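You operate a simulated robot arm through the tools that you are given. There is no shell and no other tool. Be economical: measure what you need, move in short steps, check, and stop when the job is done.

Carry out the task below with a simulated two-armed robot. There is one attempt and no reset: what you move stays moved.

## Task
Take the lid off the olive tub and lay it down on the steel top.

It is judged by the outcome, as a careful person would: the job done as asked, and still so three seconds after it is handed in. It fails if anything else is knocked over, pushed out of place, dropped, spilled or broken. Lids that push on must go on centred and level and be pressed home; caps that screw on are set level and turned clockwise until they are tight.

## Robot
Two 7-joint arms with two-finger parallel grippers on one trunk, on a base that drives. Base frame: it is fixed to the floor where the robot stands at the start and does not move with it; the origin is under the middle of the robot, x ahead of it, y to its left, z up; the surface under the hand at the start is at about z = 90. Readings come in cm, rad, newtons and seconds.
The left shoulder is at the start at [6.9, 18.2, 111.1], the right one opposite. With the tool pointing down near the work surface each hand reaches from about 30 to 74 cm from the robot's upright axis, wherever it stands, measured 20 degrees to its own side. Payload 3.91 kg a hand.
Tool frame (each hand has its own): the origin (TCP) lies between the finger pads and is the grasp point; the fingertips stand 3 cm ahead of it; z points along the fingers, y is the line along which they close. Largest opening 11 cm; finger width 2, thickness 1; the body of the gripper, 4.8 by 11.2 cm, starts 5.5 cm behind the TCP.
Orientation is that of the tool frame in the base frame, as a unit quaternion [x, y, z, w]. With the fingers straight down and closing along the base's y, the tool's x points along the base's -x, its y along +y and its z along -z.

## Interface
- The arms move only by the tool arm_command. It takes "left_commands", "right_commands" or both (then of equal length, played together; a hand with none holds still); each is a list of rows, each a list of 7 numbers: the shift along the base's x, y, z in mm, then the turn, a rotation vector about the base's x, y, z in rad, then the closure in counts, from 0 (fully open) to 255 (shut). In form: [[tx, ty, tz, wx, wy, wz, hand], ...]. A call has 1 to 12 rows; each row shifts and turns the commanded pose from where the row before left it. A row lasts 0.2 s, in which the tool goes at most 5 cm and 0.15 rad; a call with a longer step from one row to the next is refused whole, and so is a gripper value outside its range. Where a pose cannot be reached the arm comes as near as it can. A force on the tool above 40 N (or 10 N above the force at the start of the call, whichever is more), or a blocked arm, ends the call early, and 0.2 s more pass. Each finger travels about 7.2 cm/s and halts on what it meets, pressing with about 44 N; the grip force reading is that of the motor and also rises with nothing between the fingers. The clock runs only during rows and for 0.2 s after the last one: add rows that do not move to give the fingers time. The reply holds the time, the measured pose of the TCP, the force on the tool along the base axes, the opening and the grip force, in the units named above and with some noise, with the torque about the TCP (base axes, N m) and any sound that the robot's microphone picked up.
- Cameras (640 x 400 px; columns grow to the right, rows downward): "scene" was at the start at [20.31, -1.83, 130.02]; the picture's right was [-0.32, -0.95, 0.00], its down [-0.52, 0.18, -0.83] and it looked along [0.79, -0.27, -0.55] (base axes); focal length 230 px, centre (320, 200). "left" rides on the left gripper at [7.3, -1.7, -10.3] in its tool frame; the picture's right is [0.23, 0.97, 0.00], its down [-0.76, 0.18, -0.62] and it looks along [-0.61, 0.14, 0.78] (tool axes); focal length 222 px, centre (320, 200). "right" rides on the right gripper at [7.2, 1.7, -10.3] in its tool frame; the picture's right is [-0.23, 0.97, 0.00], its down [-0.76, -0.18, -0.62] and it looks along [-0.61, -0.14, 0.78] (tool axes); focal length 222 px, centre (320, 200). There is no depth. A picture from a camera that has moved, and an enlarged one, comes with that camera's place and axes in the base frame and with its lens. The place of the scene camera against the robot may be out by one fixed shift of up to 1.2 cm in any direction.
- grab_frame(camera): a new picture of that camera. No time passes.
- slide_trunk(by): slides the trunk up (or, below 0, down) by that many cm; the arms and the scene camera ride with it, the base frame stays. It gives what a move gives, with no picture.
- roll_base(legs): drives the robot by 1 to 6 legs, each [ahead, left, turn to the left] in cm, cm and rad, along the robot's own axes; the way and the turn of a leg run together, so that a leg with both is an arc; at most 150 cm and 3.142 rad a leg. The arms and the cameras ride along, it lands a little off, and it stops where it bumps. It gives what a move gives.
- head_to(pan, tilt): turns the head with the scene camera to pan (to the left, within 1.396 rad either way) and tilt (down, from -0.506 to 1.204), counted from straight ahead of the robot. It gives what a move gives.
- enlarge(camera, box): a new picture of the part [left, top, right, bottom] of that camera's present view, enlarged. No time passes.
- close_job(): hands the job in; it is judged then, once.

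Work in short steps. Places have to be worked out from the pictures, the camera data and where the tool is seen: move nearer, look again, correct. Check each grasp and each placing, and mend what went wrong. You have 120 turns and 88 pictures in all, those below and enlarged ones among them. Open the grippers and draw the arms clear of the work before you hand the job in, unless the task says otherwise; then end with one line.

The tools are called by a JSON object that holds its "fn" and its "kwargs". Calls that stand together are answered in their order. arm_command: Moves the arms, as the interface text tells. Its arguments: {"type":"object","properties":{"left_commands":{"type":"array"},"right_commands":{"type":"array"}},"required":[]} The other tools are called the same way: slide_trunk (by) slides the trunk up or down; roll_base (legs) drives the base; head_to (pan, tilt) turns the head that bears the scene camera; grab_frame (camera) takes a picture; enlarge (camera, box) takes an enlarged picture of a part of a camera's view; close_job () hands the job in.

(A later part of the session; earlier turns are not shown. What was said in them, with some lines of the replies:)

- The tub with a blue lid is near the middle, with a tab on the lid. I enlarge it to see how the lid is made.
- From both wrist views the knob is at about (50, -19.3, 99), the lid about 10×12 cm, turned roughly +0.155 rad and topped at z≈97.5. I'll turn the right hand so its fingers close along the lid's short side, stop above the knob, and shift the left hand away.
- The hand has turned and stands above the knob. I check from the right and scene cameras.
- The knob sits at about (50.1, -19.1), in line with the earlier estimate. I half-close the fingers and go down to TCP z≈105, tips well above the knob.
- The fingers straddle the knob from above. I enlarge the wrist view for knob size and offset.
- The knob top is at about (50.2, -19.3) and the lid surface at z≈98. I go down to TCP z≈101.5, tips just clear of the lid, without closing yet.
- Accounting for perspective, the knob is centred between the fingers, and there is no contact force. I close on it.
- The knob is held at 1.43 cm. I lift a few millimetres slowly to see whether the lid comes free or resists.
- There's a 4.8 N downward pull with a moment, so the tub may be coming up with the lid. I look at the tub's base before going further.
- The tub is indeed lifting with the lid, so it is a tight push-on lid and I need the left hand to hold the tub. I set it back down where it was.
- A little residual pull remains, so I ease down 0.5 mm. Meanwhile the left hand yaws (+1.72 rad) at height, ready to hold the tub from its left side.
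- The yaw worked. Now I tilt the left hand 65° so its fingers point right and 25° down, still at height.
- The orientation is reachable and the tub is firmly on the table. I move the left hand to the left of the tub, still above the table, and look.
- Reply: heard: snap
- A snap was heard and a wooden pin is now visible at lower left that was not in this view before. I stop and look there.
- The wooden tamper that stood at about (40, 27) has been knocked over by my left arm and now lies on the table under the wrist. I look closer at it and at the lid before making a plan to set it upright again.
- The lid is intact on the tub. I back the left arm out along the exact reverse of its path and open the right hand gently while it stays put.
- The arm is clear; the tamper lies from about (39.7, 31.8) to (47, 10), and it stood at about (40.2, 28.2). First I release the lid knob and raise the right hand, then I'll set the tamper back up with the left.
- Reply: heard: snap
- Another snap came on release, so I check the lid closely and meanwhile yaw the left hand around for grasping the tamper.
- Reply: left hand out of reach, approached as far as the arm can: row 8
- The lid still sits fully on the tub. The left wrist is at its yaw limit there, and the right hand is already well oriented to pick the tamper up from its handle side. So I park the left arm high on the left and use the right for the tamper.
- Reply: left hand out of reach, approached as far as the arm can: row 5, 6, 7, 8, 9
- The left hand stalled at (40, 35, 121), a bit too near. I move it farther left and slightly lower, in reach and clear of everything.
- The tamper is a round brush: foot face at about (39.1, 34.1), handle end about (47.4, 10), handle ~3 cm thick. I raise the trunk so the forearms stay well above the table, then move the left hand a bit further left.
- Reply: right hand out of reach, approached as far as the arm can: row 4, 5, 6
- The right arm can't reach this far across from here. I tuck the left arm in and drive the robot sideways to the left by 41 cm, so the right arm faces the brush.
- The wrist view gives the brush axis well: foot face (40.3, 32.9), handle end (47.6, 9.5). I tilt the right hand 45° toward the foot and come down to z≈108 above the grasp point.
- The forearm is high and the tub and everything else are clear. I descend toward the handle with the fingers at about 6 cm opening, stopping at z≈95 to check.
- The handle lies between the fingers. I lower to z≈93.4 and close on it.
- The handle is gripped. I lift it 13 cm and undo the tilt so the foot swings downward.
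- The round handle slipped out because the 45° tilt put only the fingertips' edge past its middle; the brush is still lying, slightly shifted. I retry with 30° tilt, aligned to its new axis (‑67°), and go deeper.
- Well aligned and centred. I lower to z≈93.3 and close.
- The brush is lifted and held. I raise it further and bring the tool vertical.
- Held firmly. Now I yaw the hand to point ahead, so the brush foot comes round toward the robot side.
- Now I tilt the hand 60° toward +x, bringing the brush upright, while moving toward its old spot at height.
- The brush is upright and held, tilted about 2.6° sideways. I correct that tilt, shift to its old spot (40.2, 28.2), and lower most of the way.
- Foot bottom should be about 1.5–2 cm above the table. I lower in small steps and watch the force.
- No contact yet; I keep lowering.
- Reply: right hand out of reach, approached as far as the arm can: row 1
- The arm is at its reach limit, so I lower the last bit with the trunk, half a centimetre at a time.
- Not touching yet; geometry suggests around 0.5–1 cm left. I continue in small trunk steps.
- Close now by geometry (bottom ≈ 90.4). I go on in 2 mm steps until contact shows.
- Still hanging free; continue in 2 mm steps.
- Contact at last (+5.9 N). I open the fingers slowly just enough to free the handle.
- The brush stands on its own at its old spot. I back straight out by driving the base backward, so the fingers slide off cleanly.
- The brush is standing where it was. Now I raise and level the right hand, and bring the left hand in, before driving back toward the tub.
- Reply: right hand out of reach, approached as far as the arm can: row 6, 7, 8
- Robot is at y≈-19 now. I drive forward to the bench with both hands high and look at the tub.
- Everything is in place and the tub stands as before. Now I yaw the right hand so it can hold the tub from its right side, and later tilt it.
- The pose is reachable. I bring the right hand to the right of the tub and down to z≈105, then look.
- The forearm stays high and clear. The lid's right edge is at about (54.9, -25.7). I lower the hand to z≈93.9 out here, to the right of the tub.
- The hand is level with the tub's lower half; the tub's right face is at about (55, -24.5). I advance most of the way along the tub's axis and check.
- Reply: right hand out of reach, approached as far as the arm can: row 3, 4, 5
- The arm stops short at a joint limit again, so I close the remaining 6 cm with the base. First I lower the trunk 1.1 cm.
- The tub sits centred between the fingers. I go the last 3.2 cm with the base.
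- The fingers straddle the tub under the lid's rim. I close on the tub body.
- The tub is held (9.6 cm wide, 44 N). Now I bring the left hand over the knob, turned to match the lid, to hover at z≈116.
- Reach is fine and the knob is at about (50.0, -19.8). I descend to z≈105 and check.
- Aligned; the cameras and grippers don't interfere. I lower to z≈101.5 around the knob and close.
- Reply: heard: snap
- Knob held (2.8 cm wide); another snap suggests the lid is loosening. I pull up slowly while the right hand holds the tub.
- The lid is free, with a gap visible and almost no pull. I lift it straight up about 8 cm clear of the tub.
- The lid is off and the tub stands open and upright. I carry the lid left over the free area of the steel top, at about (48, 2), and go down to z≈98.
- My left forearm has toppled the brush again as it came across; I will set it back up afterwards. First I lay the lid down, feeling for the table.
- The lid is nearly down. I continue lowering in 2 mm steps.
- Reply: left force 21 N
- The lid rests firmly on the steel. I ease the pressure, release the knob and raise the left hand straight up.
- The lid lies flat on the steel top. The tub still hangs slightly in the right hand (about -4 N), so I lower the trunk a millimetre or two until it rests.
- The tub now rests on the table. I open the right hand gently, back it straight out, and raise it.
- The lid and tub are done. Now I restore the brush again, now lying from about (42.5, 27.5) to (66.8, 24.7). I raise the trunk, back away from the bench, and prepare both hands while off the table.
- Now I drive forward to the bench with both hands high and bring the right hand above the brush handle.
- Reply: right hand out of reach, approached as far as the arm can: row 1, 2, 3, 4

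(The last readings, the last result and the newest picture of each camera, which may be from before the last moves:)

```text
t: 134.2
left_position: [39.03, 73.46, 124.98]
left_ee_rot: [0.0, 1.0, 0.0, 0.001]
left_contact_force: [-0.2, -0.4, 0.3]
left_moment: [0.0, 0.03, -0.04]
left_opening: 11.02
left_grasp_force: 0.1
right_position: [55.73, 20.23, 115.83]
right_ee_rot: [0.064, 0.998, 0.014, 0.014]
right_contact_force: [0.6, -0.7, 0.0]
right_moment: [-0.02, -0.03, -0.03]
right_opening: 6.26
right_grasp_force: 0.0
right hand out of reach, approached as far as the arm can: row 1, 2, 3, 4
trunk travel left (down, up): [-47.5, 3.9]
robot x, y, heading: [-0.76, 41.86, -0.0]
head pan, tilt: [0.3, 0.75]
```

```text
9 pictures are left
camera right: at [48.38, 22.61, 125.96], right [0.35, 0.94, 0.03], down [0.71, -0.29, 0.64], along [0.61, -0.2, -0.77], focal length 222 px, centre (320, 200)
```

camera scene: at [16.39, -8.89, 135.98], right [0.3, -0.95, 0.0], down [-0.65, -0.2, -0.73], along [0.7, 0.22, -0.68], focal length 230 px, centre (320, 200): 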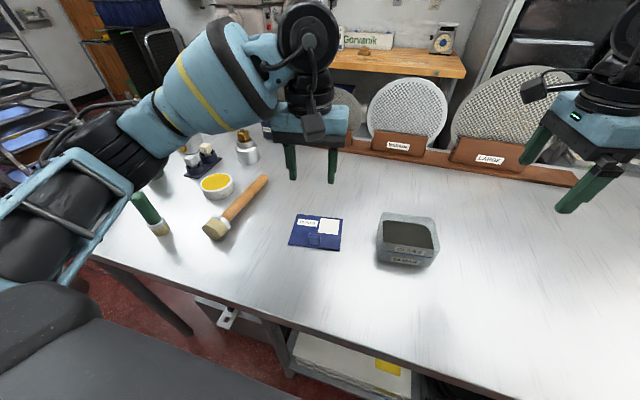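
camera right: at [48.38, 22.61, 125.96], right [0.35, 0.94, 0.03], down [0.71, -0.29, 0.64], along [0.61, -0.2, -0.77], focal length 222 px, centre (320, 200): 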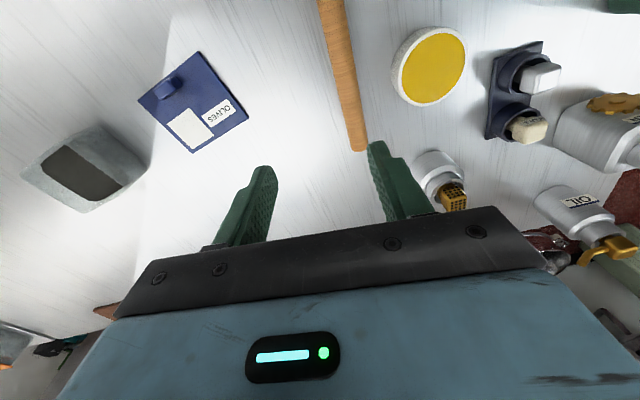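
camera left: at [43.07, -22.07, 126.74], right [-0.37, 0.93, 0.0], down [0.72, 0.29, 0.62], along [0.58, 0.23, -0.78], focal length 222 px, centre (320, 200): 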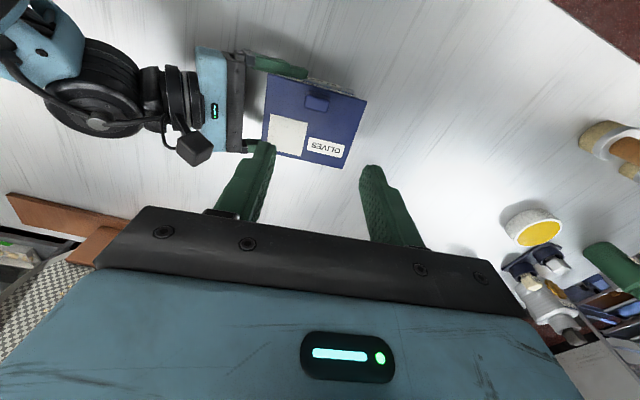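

The handle is well visible: end at (67.3, 23.7), axis almost along x. The arm is at its inward limit, so I shift the base 5 cm further left, then tilt 20° and come down to z≈96.

{"fn": "roll_base", "kwargs": {"legs": [[0, 5, 0]]}}

{"fn": "arm_command", "kwargs": {"right_commands": [[-2, -2, -20, -0.008, 0.126, 0.0167, 110], [-2, -2, -30, -0.008, 0.126, 0.0167, 110], [-2, -1, -40, -0.008, 0.126, 0.0167, 110], [-2, 0, -40, 0, 0, 0, 110], [0, 0, -40, 0, 0, 0, 110], [0, 0, -25, 0, 0, 0, 110], [0, 0, 0, 0, 0, 0, 110]]}}

{"fn": "grab_frame", "kwargs": {"camera": "right"}}

```text
t: 135.4
left_position: [39.11, 78.38, 125.04]
left_ee_rot: [0.0, 1.0, 0.0, 0.001]
left_contact_force: [0.2, -0.5, -0.1]
left_moment: [-0.03, -0.03, 0.0]
left_opening: 11.0
left_grasp_force: 0.0
right_position: [55.57, 25.19, 115.81]
right_ee_rot: [0.064, 0.998, 0.014, 0.014]
right_contact_force: [-0.7, -0.9, 0.0]
right_moment: [0.03, -0.01, -0.01]
right_opening: 6.27
right_grasp_force: 0.2
trunk travel left (down, up): [-47.5, 3.9]
robot x, y, heading: [-0.47, 46.7, 0.002]
head pan, tilt: [0.3, 0.75]
```

```text
t: 137.0
left_position: [39.13, 78.49, 125.02]
left_ee_rot: [-0.001, 1.0, 0.0, 0.001]
left_contact_force: [-0.3, -0.4, -0.5]
left_moment: [0.0, 0.0, -0.02]
left_opening: 10.99
left_grasp_force: 0.1
right_position: [52.76, 18.15, 99.71]
right_ee_rot: [0.04, 0.984, -0.01, -0.172]
right_contact_force: [-0.1, -1.0, -0.7]
right_moment: [-0.01, -0.02, 0.02]
right_opening: 6.27
right_grasp_force: 0.0
right hand out of reach, approached as far as the arm can: row 1, 2, 3, 6
trunk travel left (down, up): [-47.5, 3.9]
robot x, y, heading: [-0.63, 46.52, 0.0]
head pan, tilt: [0.3, 0.75]
```

```text
8 pictures are left
camera right: at [49.62, 20.52, 111.75], right [0.29, 0.95, -0.11], down [0.91, -0.24, 0.33], along [0.29, -0.19, -0.94], focal length 222 px, centre (320, 200)
```

right: 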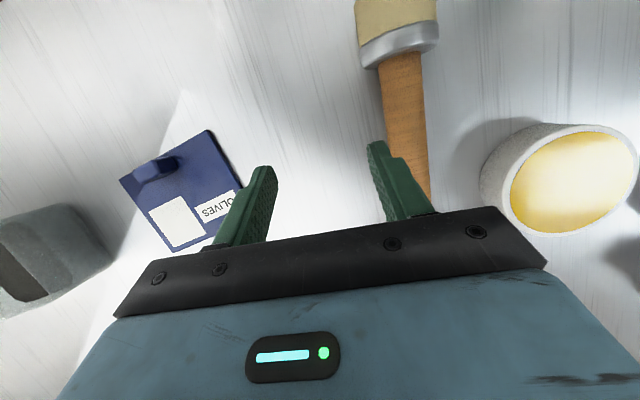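

The arm drifts at a joint limit again, but its tilt is right and it is 7 cm to the side of the handle, clear above it. I close that gap with the base (1.5 cm ahead, 7 cm left).

{"fn": "roll_base", "kwargs": {"legs": [[1.5, 7, 0]]}}

{"fn": "grab_frame", "kwargs": {"camera": "right"}}

```text
t: 138.2
left_position: [40.57, 85.25, 124.97]
left_ee_rot: [0.001, 1.0, 0.0, 0.001]
left_contact_force: [0.0, 0.1, 1.2]
left_moment: [-0.01, 0.03, -0.01]
left_opening: 10.96
left_grasp_force: 0.1
right_position: [54.22, 25.02, 99.68]
right_ee_rot: [0.041, 0.984, -0.009, -0.172]
right_contact_force: [-0.7, -0.7, 0.8]
right_moment: [0.02, -0.02, 0.0]
right_opening: 6.25
right_grasp_force: 0.0
trunk travel left (down, up): [-47.5, 3.9]
robot x, y, heading: [0.79, 53.53, -0.001]
head pan, tilt: [0.3, 0.75]
```

```text
7 pictures are left
camera right: at [51.08, 27.35, 111.76], right [0.29, 0.95, -0.11], down [0.91, -0.24, 0.33], along [0.29, -0.19, -0.94], focal length 222 px, centre (320, 200)
```

right: 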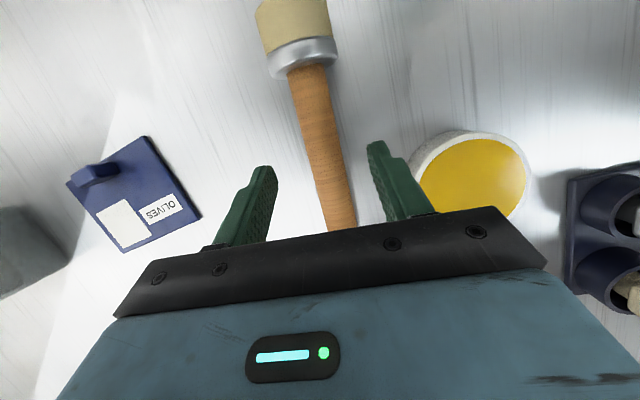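

Centred over the handle, with the yellow tub clear. I lower with the trunk so the pose stays rigid.

{"fn": "slide_trunk", "kwargs": {"by": -5}}

{"fn": "slide_trunk", "kwargs": {"by": -1.2}}

{"fn": "arm_command", "kwargs": {"right_commands": [[0, 0, 0, 0, 0, 0, 150], [0, 0, 0, 0, 0, 0, 175], [0, 0, 0, 0, 0, 0, 200], [0, 0, 0, 0, 0, 0, 255], [0, 0, 0, 0, 0, 0, 255], [0, 0, 0, 0, 0, 0, 255]]}}

{"fn": "slide_trunk", "kwargs": {"by": 4}}

```text
t: 139.2
left_position: [40.42, 85.34, 119.98]
left_ee_rot: [0.0, 1.0, 0.001, 0.001]
left_contact_force: [-1.3, -1.1, -0.4]
left_moment: [0.01, 0.0, 0.03]
left_opening: 11.0
left_grasp_force: 0.1
right_position: [54.25, 25.11, 94.71]
right_ee_rot: [0.041, 0.984, -0.009, -0.172]
right_contact_force: [0.0, 0.3, 0.6]
right_moment: [0.02, 0.0, -0.03]
right_opening: 6.25
right_grasp_force: 0.1
trunk travel left (down, up): [-42.5, 8.9]
robot x, y, heading: [0.69, 53.53, 0.005]
head pan, tilt: [0.3, 0.75]
```

```text
t: 139.8
left_position: [40.43, 85.36, 118.73]
left_ee_rot: [0.0, 1.0, 0.001, 0.002]
left_contact_force: [-0.1, -0.1, -0.3]
left_moment: [-0.02, 0.01, 0.0]
left_opening: 10.98
left_grasp_force: 0.1
right_position: [54.26, 25.02, 93.46]
right_ee_rot: [0.04, 0.984, -0.011, -0.173]
right_contact_force: [-0.5, -0.8, -0.1]
right_moment: [0.0, 0.01, 0.03]
right_opening: 6.26
right_grasp_force: 0.1
trunk travel left (down, up): [-41.3, 10.1]
robot x, y, heading: [1.37, 53.43, -0.002]
head pan, tilt: [0.3, 0.75]
```

```text
t: 141.2
left_position: [40.64, 85.25, 118.75]
left_ee_rot: [0.0, 1.0, 0.0, 0.001]
left_contact_force: [-0.7, -0.4, 0.2]
left_moment: [0.01, 0.0, 0.02]
left_opening: 11.01
left_grasp_force: 0.1
right_position: [54.15, 25.02, 93.42]
right_ee_rot: [0.041, 0.984, -0.01, -0.173]
right_contact_force: [0.1, -1.1, 4.1]
right_moment: [-0.24, 0.54, 0.36]
right_opening: 2.83
right_grasp_force: 44.4
trunk travel left (down, up): [-41.3, 10.1]
robot x, y, heading: [0.98, 53.66, -0.001]
head pan, tilt: [0.3, 0.75]
```

```text
t: 142.0
left_position: [40.74, 85.17, 122.66]
left_ee_rot: [0.0, 1.0, 0.0, 0.0]
left_contact_force: [0.3, 0.5, 0.4]
left_moment: [0.03, -0.01, 0.01]
left_opening: 10.99
left_grasp_force: 0.1
right_position: [54.23, 25.11, 97.39]
right_ee_rot: [0.041, 0.984, -0.01, -0.174]
right_contact_force: [0.8, 0.0, -1.3]
right_moment: [0.01, -0.02, 0.0]
right_opening: 2.79
right_grasp_force: 43.3
trunk travel left (down, up): [-45.3, 6.1]
robot x, y, heading: [0.69, 53.37, 0.003]
head pan, tilt: [0.3, 0.75]
```

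The brush is held and lifted. I raise the trunk more and back off 14 cm, then rotate the hand to bring the brush upright.

{"fn": "slide_trunk", "kwargs": {"by": 6}}

{"fn": "roll_base", "kwargs": {"legs": [[-14, 0, 0]]}}

{"fn": "arm_command", "kwargs": {"right_commands": [[0, 0, 15, 0, -0.1, 0, 255], [0, 0, 15, 0, -0.131, 0, 255], [0, 0, 15, 0, -0.131, 0, 255], [0, 0, 15, 0, -0.131, 0, 255], [0, 0, 15, 0, -0.131, 0, 255], [0, 0, 15, 0, -0.131, 0, 255], [0, 0, 10, 0, -0.131, 0, 255], [0, 0, 0, 0, -0.131, 0, 255], [0, 0, 0, 0, -0.131, 0, 255], [0, 0, 0, 0, -0.131, 0, 255], [0, 0, 0, 0, -0.131, 0, 255], [0, 0, 0, 0, -0.131, 0, 255]]}}

{"fn": "grab_frame", "kwargs": {"camera": "right"}}

```text
t: 143.0
left_position: [40.67, 85.36, 128.62]
left_ee_rot: [-0.001, 1.0, 0.0, -0.001]
left_contact_force: [0.3, 0.0, -0.8]
left_moment: [0.03, 0.06, 0.02]
left_opening: 10.97
left_grasp_force: 0.2
right_position: [54.0, 24.96, 111.66]
right_ee_rot: [0.041, 0.995, -0.006, -0.094]
right_contact_force: [0.0, -0.6, -1.8]
right_moment: [0.01, -0.03, 0.0]
right_opening: 2.79
right_grasp_force: 43.9
trunk travel left (down, up): [-51.4, 0.1]
robot x, y, heading: [0.71, 53.35, 0.001]
head pan, tilt: [0.3, 0.75]
```

```text
t: 144.3
left_position: [26.85, 85.13, 128.68]
left_ee_rot: [0.001, 1.0, 0.0, -0.001]
left_contact_force: [-0.5, -0.1, -0.1]
left_moment: [0.0, -0.02, 0.01]
left_opening: 10.98
left_grasp_force: 0.0
right_position: [40.26, 24.94, 111.65]
right_ee_rot: [0.042, 0.995, -0.006, -0.093]
right_contact_force: [-0.7, -0.3, -1.0]
right_moment: [-0.01, -0.04, 0.01]
right_opening: 2.8
right_grasp_force: 44.0
trunk travel left (down, up): [-51.4, 0.1]
robot x, y, heading: [-12.76, 53.04, 0.001]
head pan, tilt: [0.3, 0.75]
```

```text
t: 146.9
left_position: [26.74, 85.23, 128.61]
left_ee_rot: [0.001, 1.0, 0.0, 0.001]
left_contact_force: [0.1, 0.1, 0.1]
left_moment: [-0.02, 0.01, -0.03]
left_opening: 10.97
left_grasp_force: 0.1
right_position: [40.03, 25.04, 121.8]
right_ee_rot: [0.035, 0.797, 0.024, 0.602]
right_contact_force: [0.7, -0.7, -0.7]
right_moment: [0.01, 0.03, 0.0]
right_opening: 2.79
right_grasp_force: 44.3
right hand out of reach, approached as far as the arm can: row 12
trunk travel left (down, up): [-51.4, 0.1]
robot x, y, heading: [-13.18, 53.17, 0.004]
head pan, tilt: [0.3, 0.75]
```

```text
6 pictures are left
camera right: at [28.27, 27.3, 117.84], right [0.09, 0.95, 0.3], down [-0.4, -0.24, 0.89], along [0.91, -0.2, 0.36], focal length 222 px, centre (320, 200)
```

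right: 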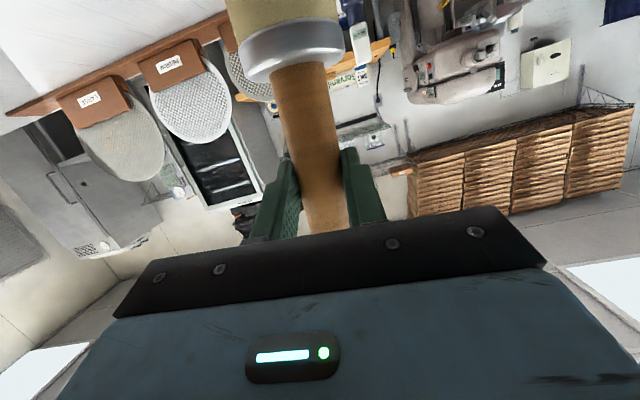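

The brush is upright but leans a few degrees by the readings and picture. I correct about 4° in each direction, shift over its old spot (40.2, 28.2), and lower 12 cm.

{"fn": "arm_command", "kwargs": {"right_commands": [[-4, 8, 0, -0.07, 0.07, 0, 255], [-5, 12, 0, 0, 0, 0, 255], [-5, 12, -10, 0, 0, 0, 255], [0, 0, -20, 0, 0, 0, 255], [0, 0, -25, 0, 0, 0, 255], [0, 0, -25, 0, 0, 0, 255], [0, 0, -25, 0, 0, 0, 255], [0, 0, -15, 0, 0, 0, 255], [0, 0, 0, 0, 0, 0, 255]]}}

{"fn": "grab_frame", "kwargs": {"camera": "right"}}

```text
t: 148.9
left_position: [26.79, 85.32, 128.64]
left_ee_rot: [0.001, 1.0, -0.001, 0.001]
left_contact_force: [-0.9, -0.2, -0.6]
left_moment: [-0.03, 0.0, -0.03]
left_opening: 11.01
left_grasp_force: 0.2
right_position: [39.78, 29.15, 115.48]
right_ee_rot: [0.016, 0.822, -0.007, 0.569]
right_contact_force: [0.6, 0.4, -1.3]
right_moment: [0.01, 0.0, -0.01]
right_opening: 2.8
right_grasp_force: 44.6
right hand out of reach, approached as far as the arm can: row 5, 6, 7, 8
trunk travel left (down, up): [-51.4, 0.1]
robot x, y, heading: [-13.06, 53.41, 0.004]
head pan, tilt: [0.3, 0.75]
```

```text
5 pictures are left
camera right: at [27.6, 31.18, 112.31], right [0.11, 0.97, 0.22], down [-0.32, -0.17, 0.93], along [0.94, -0.17, 0.29], focal length 222 px, centre (320, 200)
```

right: 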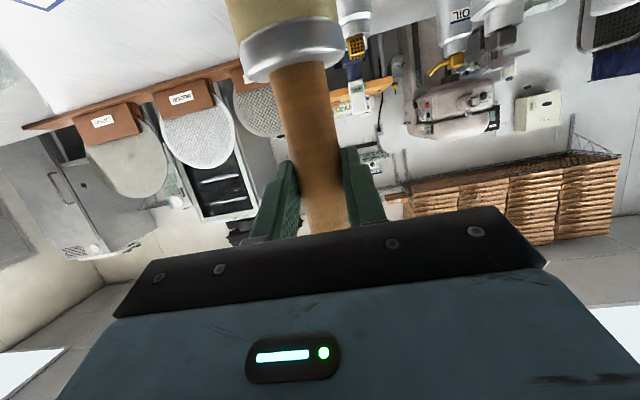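

Now upright within about a degree. I nudge the base to bring it over the spot and lower with the trunk in steps, checking the pose.

{"fn": "roll_base", "kwargs": {"legs": [[-1.1, -0.9, 0]]}}

{"fn": "slide_trunk", "kwargs": {"by": -6}}

{"fn": "slide_trunk", "kwargs": {"by": -4}}

```text
t: 149.7
left_position: [25.78, 84.49, 128.58]
left_ee_rot: [0.0, 1.0, -0.001, 0.0]
left_contact_force: [-0.5, 0.5, -0.2]
left_moment: [-0.01, 0.03, -0.02]
left_opening: 11.04
left_grasp_force: 0.1
right_position: [38.93, 28.41, 115.39]
right_ee_rot: [0.015, 0.822, -0.007, 0.569]
right_contact_force: [-0.2, -0.4, -1.3]
right_moment: [0.03, 0.02, -0.02]
right_opening: 2.78
right_grasp_force: 43.9
trunk travel left (down, up): [-51.4, 0.1]
robot x, y, heading: [-14.33, 52.42, -0.001]
head pan, tilt: [0.3, 0.75]
```

```text
t: 150.7
left_position: [25.69, 84.4, 122.69]
left_ee_rot: [0.001, 1.0, 0.0, 0.001]
left_contact_force: [0.1, -0.1, 0.0]
left_moment: [-0.04, 0.0, 0.0]
left_opening: 10.99
left_grasp_force: 0.0
right_position: [38.81, 28.18, 109.78]
right_ee_rot: [0.015, 0.823, -0.007, 0.568]
right_contact_force: [-0.2, 0.7, -0.9]
right_moment: [0.01, 0.0, -0.02]
right_opening: 2.75
right_grasp_force: 44.2
trunk travel left (down, up): [-45.3, 6.1]
robot x, y, heading: [-14.3, 52.76, 0.005]
head pan, tilt: [0.3, 0.75]
```

```text
t: 151.5
left_position: [25.62, 84.3, 118.81]
left_ee_rot: [0.0, 1.0, 0.0, 0.002]
left_contact_force: [-0.4, -0.3, -0.1]
left_moment: [0.03, 0.01, -0.02]
left_opening: 11.0
left_grasp_force: 0.0
right_position: [38.69, 28.26, 105.6]
right_ee_rot: [0.016, 0.823, -0.007, 0.567]
right_contact_force: [0.5, -0.6, -1.0]
right_moment: [0.01, 0.03, 0.01]
right_opening: 2.76
right_grasp_force: 44.0
trunk travel left (down, up): [-41.4, 10.1]
robot x, y, heading: [-14.12, 52.56, 0.004]
head pan, tilt: [0.3, 0.75]
```

Pose is stable and the foot should be about 3 cm up. I continue down.

{"fn": "slide_trunk", "kwargs": {"by": -1.8}}

{"fn": "slide_trunk", "kwargs": {"by": -0.5}}

{"fn": "slide_trunk", "kwargs": {"by": -0.3}}

{"fn": "slide_trunk", "kwargs": {"by": -0.2}}

```text
t: 152.2
left_position: [25.63, 84.33, 116.97]
left_ee_rot: [0.001, 1.0, 0.001, 0.001]
left_contact_force: [-0.2, 0.2, 0.0]
left_moment: [-0.04, 0.0, -0.03]
left_opening: 10.99
left_grasp_force: 0.0
right_position: [38.67, 28.17, 103.88]
right_ee_rot: [0.015, 0.823, -0.006, 0.568]
right_contact_force: [-0.1, 0.1, -1.6]
right_moment: [-0.02, 0.02, -0.02]
right_opening: 2.77
right_grasp_force: 43.8
trunk travel left (down, up): [-39.5, 11.9]
robot x, y, heading: [-14.07, 52.27, 0.001]
head pan, tilt: [0.3, 0.75]
```

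```text
t: 152.7
left_position: [25.64, 84.28, 116.36]
left_ee_rot: [-0.001, 1.0, -0.001, 0.001]
left_contact_force: [-1.1, 0.3, 0.2]
left_moment: [0.02, -0.03, 0.03]
left_opening: 11.02
left_grasp_force: 0.2
right_position: [38.69, 28.19, 103.27]
right_ee_rot: [0.015, 0.823, -0.006, 0.568]
right_contact_force: [0.3, -0.8, -0.9]
right_moment: [0.01, -0.01, -0.05]
right_opening: 2.72
right_grasp_force: 43.9
trunk travel left (down, up): [-39.0, 12.4]
robot x, y, heading: [-14.05, 52.52, 0.005]
head pan, tilt: [0.3, 0.75]
```

```text
t: 153.2
left_position: [25.67, 84.38, 116.1]
left_ee_rot: [0.0, 1.0, 0.0, 0.0]
left_contact_force: [-0.6, -0.1, -0.8]
left_moment: [0.02, -0.03, -0.01]
left_opening: 11.0
left_grasp_force: 0.1
right_position: [38.7, 28.3, 102.9]
right_ee_rot: [0.015, 0.823, -0.006, 0.567]
right_contact_force: [1.0, 0.6, -1.4]
right_moment: [0.04, 0.03, -0.01]
right_opening: 2.77
right_grasp_force: 44.3
trunk travel left (down, up): [-38.7, 12.7]
robot x, y, heading: [-13.96, 52.77, 0.001]
head pan, tilt: [0.3, 0.75]
```

```text
t: 153.8
left_position: [25.62, 84.26, 115.86]
left_ee_rot: [0.0, 1.0, 0.0, 0.001]
left_contact_force: [0.1, -0.1, 0.4]
left_moment: [-0.01, 0.02, 0.02]
left_opening: 11.01
left_grasp_force: 0.0
right_position: [38.74, 28.29, 102.73]
right_ee_rot: [0.016, 0.824, -0.007, 0.567]
right_contact_force: [0.0, 1.0, -1.1]
right_moment: [-0.01, 0.02, -0.01]
right_opening: 2.78
right_grasp_force: 43.7
trunk travel left (down, up): [-38.5, 12.9]
robot x, y, heading: [-13.89, 52.5, -0.0]
head pan, tilt: [0.3, 0.75]
```

{"fn": "slide_trunk", "kwargs": {"by": -0.2}}

{"fn": "slide_trunk", "kwargs": {"by": -0.2}}

{"fn": "slide_trunk", "kwargs": {"by": -0.2}}

```text
t: 154.3
left_position: [25.67, 84.44, 115.7]
left_ee_rot: [0.0, 1.0, 0.001, 0.001]
left_contact_force: [0.4, 0.5, 0.8]
left_moment: [0.0, 0.01, 0.02]
left_opening: 11.01
left_grasp_force: 0.0
right_position: [38.7, 28.24, 102.56]
right_ee_rot: [0.015, 0.824, -0.007, 0.567]
right_contact_force: [0.5, -0.5, -1.6]
right_moment: [0.01, 0.04, 0.0]
right_opening: 2.77
right_grasp_force: 43.7
trunk travel left (down, up): [-38.3, 13.1]
robot x, y, heading: [-14.14, 52.86, -0.0]
head pan, tilt: [0.3, 0.75]
```

```text
t: 154.8
left_position: [25.64, 84.42, 115.33]
left_ee_rot: [0.0, 1.0, 0.0, 0.001]
left_contact_force: [-1.0, -0.3, -0.2]
left_moment: [-0.02, -0.02, 0.04]
left_opening: 10.97
left_grasp_force: 0.1
right_position: [38.74, 28.17, 102.35]
right_ee_rot: [0.015, 0.823, -0.006, 0.567]
right_contact_force: [-0.1, 0.0, -1.1]
right_moment: [0.0, 0.01, -0.02]
right_opening: 2.79
right_grasp_force: 43.9
trunk travel left (down, up): [-38.1, 13.3]
robot x, y, heading: [-13.96, 52.49, 0.0]
head pan, tilt: [0.3, 0.75]
```

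```text
t: 155.3
left_position: [25.58, 84.24, 115.26]
left_ee_rot: [0.0, 1.0, 0.001, 0.002]
left_contact_force: [0.3, 0.3, -0.1]
left_moment: [0.01, 0.0, 0.01]
left_opening: 10.99
left_grasp_force: 0.1
right_position: [38.79, 28.26, 102.16]
right_ee_rot: [0.016, 0.824, -0.006, 0.567]
right_contact_force: [0.3, 0.2, -0.9]
right_moment: [0.0, 0.03, 0.0]
right_opening: 2.78
right_grasp_force: 44.2
trunk travel left (down, up): [-37.9, 13.5]
robot x, y, heading: [-14.32, 52.87, -0.003]
head pan, tilt: [0.3, 0.75]
```

Still free; keep stepping down.

{"fn": "slide_trunk", "kwargs": {"by": -0.3}}

{"fn": "slide_trunk", "kwargs": {"by": -0.3}}

{"fn": "slide_trunk", "kwargs": {"by": -0.2}}

{"fn": "slide_trunk", "kwargs": {"by": -0.2}}

{"fn": "enlarge", "kwargs": {"camera": "right", "box": [200, 0, 440, 150]}}

```text
t: 155.8
left_position: [25.69, 84.37, 114.95]
left_ee_rot: [0.0, 1.0, 0.0, 0.001]
left_contact_force: [0.2, -0.3, -0.1]
left_moment: [-0.01, 0.0, 0.0]
left_opening: 11.0
left_grasp_force: 0.1
right_position: [38.72, 28.17, 101.91]
right_ee_rot: [0.015, 0.824, -0.006, 0.566]
right_contact_force: [0.5, 0.6, -1.3]
right_moment: [-0.01, -0.02, 0.0]
right_opening: 2.76
right_grasp_force: 44.1
trunk travel left (down, up): [-37.6, 13.8]
robot x, y, heading: [-13.96, 52.31, 0.004]
head pan, tilt: [0.3, 0.75]
```

```text
t: 156.4
left_position: [25.69, 84.19, 114.7]
left_ee_rot: [0.0, 1.0, 0.0, 0.001]
left_contact_force: [-0.9, 0.1, -0.8]
left_moment: [-0.02, -0.01, 0.01]
left_opening: 11.01
left_grasp_force: 0.1
right_position: [38.75, 28.29, 101.57]
right_ee_rot: [0.016, 0.823, -0.007, 0.567]
right_contact_force: [-0.4, -0.2, -1.2]
right_moment: [-0.02, 0.05, 0.04]
right_opening: 2.75
right_grasp_force: 44.1
trunk travel left (down, up): [-37.3, 14.1]
robot x, y, heading: [-14.15, 52.42, -0.0]
head pan, tilt: [0.3, 0.75]
```

```text
t: 156.9
left_position: [25.66, 84.36, 114.58]
left_ee_rot: [0.0, 1.0, 0.0, 0.001]
left_contact_force: [-0.2, -0.5, -0.4]
left_moment: [0.0, 0.0, 0.0]
left_opening: 11.0
left_grasp_force: 0.0
right_position: [38.66, 28.24, 101.37]
right_ee_rot: [0.015, 0.824, -0.006, 0.567]
right_contact_force: [-0.7, 0.5, -0.4]
right_moment: [0.0, -0.01, -0.01]
right_opening: 2.76
right_grasp_force: 44.0
trunk travel left (down, up): [-37.1, 14.3]
robot x, y, heading: [-14.01, 52.52, 0.005]
head pan, tilt: [0.3, 0.75]
```

```text
t: 157.4
left_position: [25.71, 84.38, 114.37]
left_ee_rot: [-0.001, 1.0, 0.0, 0.002]
left_contact_force: [0.0, 0.4, 0.0]
left_moment: [-0.03, -0.01, 0.01]
left_opening: 11.0
left_grasp_force: 0.1
right_position: [38.72, 28.19, 101.16]
right_ee_rot: [0.016, 0.824, -0.007, 0.567]
right_contact_force: [-0.2, 0.5, -1.4]
right_moment: [0.03, 0.03, -0.01]
right_opening: 2.76
right_grasp_force: 43.9
trunk travel left (down, up): [-36.9, 14.5]
robot x, y, heading: [-14.19, 52.35, 0.002]
head pan, tilt: [0.3, 0.75]
```

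```text
2.67 times, centred on (320, 75) of right
camera zoom: at [26.54, 30.35, 98.06], right [0.11, 0.97, 0.22], down [-0.32, -0.17, 0.93], along [0.94, -0.17, 0.29], focal length 592 px, centre (320, 533)
```

zoom: 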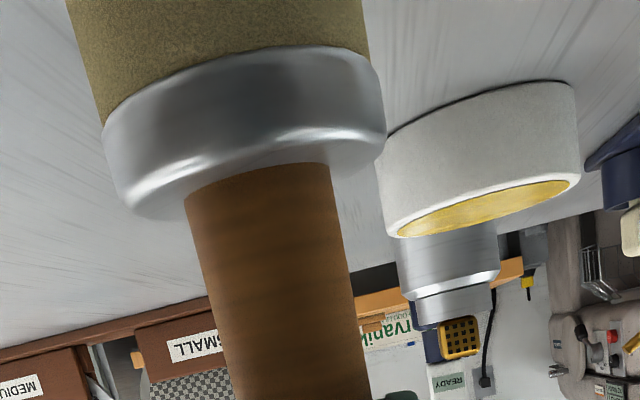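

By comparison with the first time, about 0.8 cm remains.

{"fn": "slide_trunk", "kwargs": {"by": -0.4}}

{"fn": "slide_trunk", "kwargs": {"by": -0.2}}

{"fn": "slide_trunk", "kwargs": {"by": -0.15}}

```text
t: 157.9
left_position: [25.7, 84.4, 113.96]
left_ee_rot: [0.001, 1.0, 0.001, 0.001]
left_contact_force: [0.3, -0.2, 0.1]
left_moment: [-0.01, -0.01, 0.0]
left_opening: 10.99
left_grasp_force: 0.0
right_position: [38.75, 28.32, 100.64]
right_ee_rot: [0.016, 0.823, -0.007, 0.567]
right_contact_force: [0.0, 0.4, -0.7]
right_moment: [0.01, -0.02, 0.01]
right_opening: 2.79
right_grasp_force: 43.8
trunk travel left (down, up): [-36.5, 14.9]
robot x, y, heading: [-13.88, 52.49, 0.004]
head pan, tilt: [0.3, 0.75]
```

```text
t: 158.5
left_position: [25.67, 84.35, 113.67]
left_ee_rot: [0.0, 1.0, -0.001, 0.0]
left_contact_force: [-0.1, 0.4, 0.3]
left_moment: [0.0, 0.04, 0.01]
left_opening: 11.01
left_grasp_force: 0.1
right_position: [38.74, 28.21, 100.58]
right_ee_rot: [0.016, 0.824, -0.007, 0.567]
right_contact_force: [-0.4, 0.2, -0.7]
right_moment: [0.02, -0.02, -0.01]
right_opening: 2.76
right_grasp_force: 44.1
trunk travel left (down, up): [-36.3, 15.1]
robot x, y, heading: [-13.8, 52.68, 0.002]
head pan, tilt: [0.3, 0.75]
```

```text
t: 159.0
left_position: [25.61, 84.33, 113.53]
left_ee_rot: [0.0, 1.0, 0.0, 0.001]
left_contact_force: [0.0, -0.3, -0.9]
left_moment: [0.04, -0.01, -0.01]
left_opening: 11.01
left_grasp_force: 0.0
right_position: [38.72, 28.24, 100.49]
right_ee_rot: [0.016, 0.822, -0.007, 0.569]
right_contact_force: [-1.8, -1.2, 8.2]
right_moment: [-0.1, -0.17, -0.06]
right_opening: 2.74
right_grasp_force: 44.2
trunk travel left (down, up): [-36.2, 15.2]
robot x, y, heading: [-14.09, 52.67, 0.003]
head pan, tilt: [0.3, 0.75]
```

Contact (+8 N). I open slowly and then back straight out with the base.

{"fn": "arm_command", "kwargs": {"right_commands": [[0, 0, 0, 0, 0, 0, 195], [0, 0, 0, 0, 0, 0, 188], [0, 0, 0, 0, 0, 0, 184], [0, 0, 0, 0, 0, 0, 180], [0, 0, 0, 0, 0, 0, 175], [0, 0, 0, 0, 0, 0, 165], [0, 0, 0, 0, 0, 0, 150], [0, 0, 0, 0, 0, 0, 130], [0, 0, 0, 0, 0, 0, 130]]}}

{"fn": "roll_base", "kwargs": {"legs": [[-20, 0, 0]]}}

{"fn": "head_to", "kwargs": {"pan": -0.35, "tilt": 0.6}}

{"fn": "grab_frame", "kwargs": {"camera": "scene"}}

```text
t: 161.0
left_position: [25.68, 84.28, 113.49]
left_ee_rot: [-0.001, 1.0, -0.001, 0.001]
left_contact_force: [0.3, -0.1, 0.0]
left_moment: [-0.01, 0.0, -0.01]
left_opening: 10.98
left_grasp_force: 0.0
right_position: [38.69, 28.17, 100.5]
right_ee_rot: [0.015, 0.823, -0.007, 0.568]
right_contact_force: [0.4, 0.3, -0.4]
right_moment: [0.03, 0.01, 0.0]
right_opening: 5.4
right_grasp_force: 0.0
trunk travel left (down, up): [-36.2, 15.2]
robot x, y, heading: [-13.93, 52.67, 0.002]
head pan, tilt: [0.3, 0.75]
```

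```text
t: 162.6
left_position: [5.91, 84.42, 113.53]
left_ee_rot: [0.0, 1.0, 0.0, 0.0]
left_contact_force: [-1.1, -0.2, 0.2]
left_moment: [-0.01, -0.02, 0.01]
left_opening: 10.99
left_grasp_force: 0.0
right_position: [18.81, 28.22, 100.45]
right_ee_rot: [0.016, 0.824, -0.007, 0.567]
right_contact_force: [-0.3, 0.2, -0.2]
right_moment: [-0.02, 0.04, -0.01]
right_opening: 5.38
right_grasp_force: 0.0
trunk travel left (down, up): [-36.2, 15.2]
robot x, y, heading: [-33.91, 52.66, 0.003]
head pan, tilt: [0.3, 0.75]
```

```text
t: 163.6
left_position: [5.97, 84.36, 113.59]
left_ee_rot: [0.0, 1.0, 0.0, 0.001]
left_contact_force: [-0.2, 0.8, -0.1]
left_moment: [0.01, 0.01, 0.0]
left_opening: 10.99
left_grasp_force: 0.1
right_position: [18.93, 28.28, 100.49]
right_ee_rot: [0.015, 0.823, -0.006, 0.568]
right_contact_force: [-0.3, -0.5, 0.2]
right_moment: [-0.02, 0.0, 0.03]
right_opening: 5.38
right_grasp_force: 0.1
trunk travel left (down, up): [-36.2, 15.2]
robot x, y, heading: [-34.0, 52.51, 0.003]
head pan, tilt: [-0.351, 0.6]
```

```text
3 pictures are left
camera scene: at [-13.32, 50.59, 128.48], right [-0.34, -0.94, 0.0], down [-0.53, 0.19, -0.83], along [0.78, -0.28, -0.57], focal length 230 px, centre (320, 200)
```

scene: 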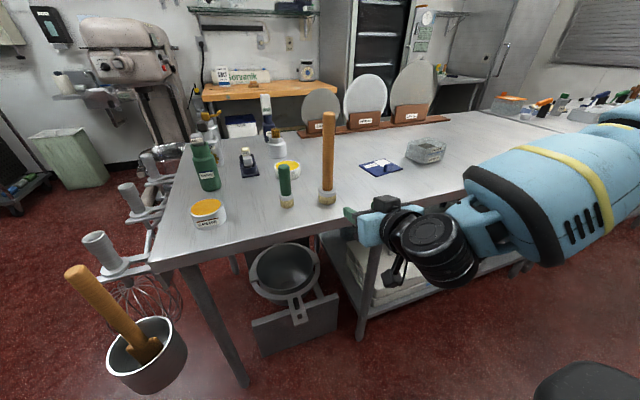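

The brush stands on its spot again, the lid lies flat on the steel top, the tub stands open, and both arms are clear of the bench. I open the right gripper fully and check once more.

{"fn": "arm_command", "kwargs": {"right_commands": [[0, 0, 0, 0, 0, 0, 60], [0, 0, 0, 0, 0, 0, 0], [0, 0, 0, 0, 0, 0, 0], [0, 0, 0, 0, 0, 0, 0]]}}

{"fn": "enlarge", "kwargs": {"camera": "scene", "box": [170, 100, 460, 240]}}

```text
t: 164.6
left_position: [5.84, 84.43, 113.55]
left_ee_rot: [0.0, 1.0, 0.0, 0.001]
left_contact_force: [0.3, -0.1, -0.6]
left_moment: [0.0, 0.0, 0.02]
left_opening: 11.01
left_grasp_force: 0.0
right_position: [18.81, 28.18, 100.45]
right_ee_rot: [0.016, 0.823, -0.007, 0.567]
right_contact_force: [-0.3, 0.9, 1.1]
right_moment: [0.01, 0.02, 0.0]
right_opening: 11.0
right_grasp_force: 0.0
trunk travel left (down, up): [-36.2, 15.2]
robot x, y, heading: [-34.07, 52.39, 0.002]
head pan, tilt: [-0.351, 0.6]
```

```text
2.21 times, centred on (315, 170) of scene
camera zoom: at [-13.31, 50.58, 128.48], right [-0.34, -0.94, 0.0], down [-0.53, 0.19, -0.83], along [0.78, -0.28, -0.56], focal length 508 px, centre (331, 266)
```

zoom: 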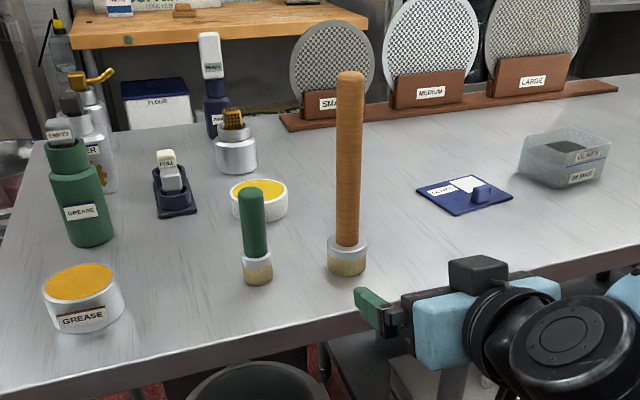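

Everything is standing and the lid lies on the steel top, so I hand the job in.

{"fn": "close_job", "kwargs": {}}

```text
The job is handed in.
```

The lid is off the olive tub and lying flat on the steel top, and the tub stands open and upright about 0.5–1 cm from where it started. On the way my left arm knocked the wooden-handled brush over twice; I stood it back up within about a centimetre of its original spot, judged from the pictures.
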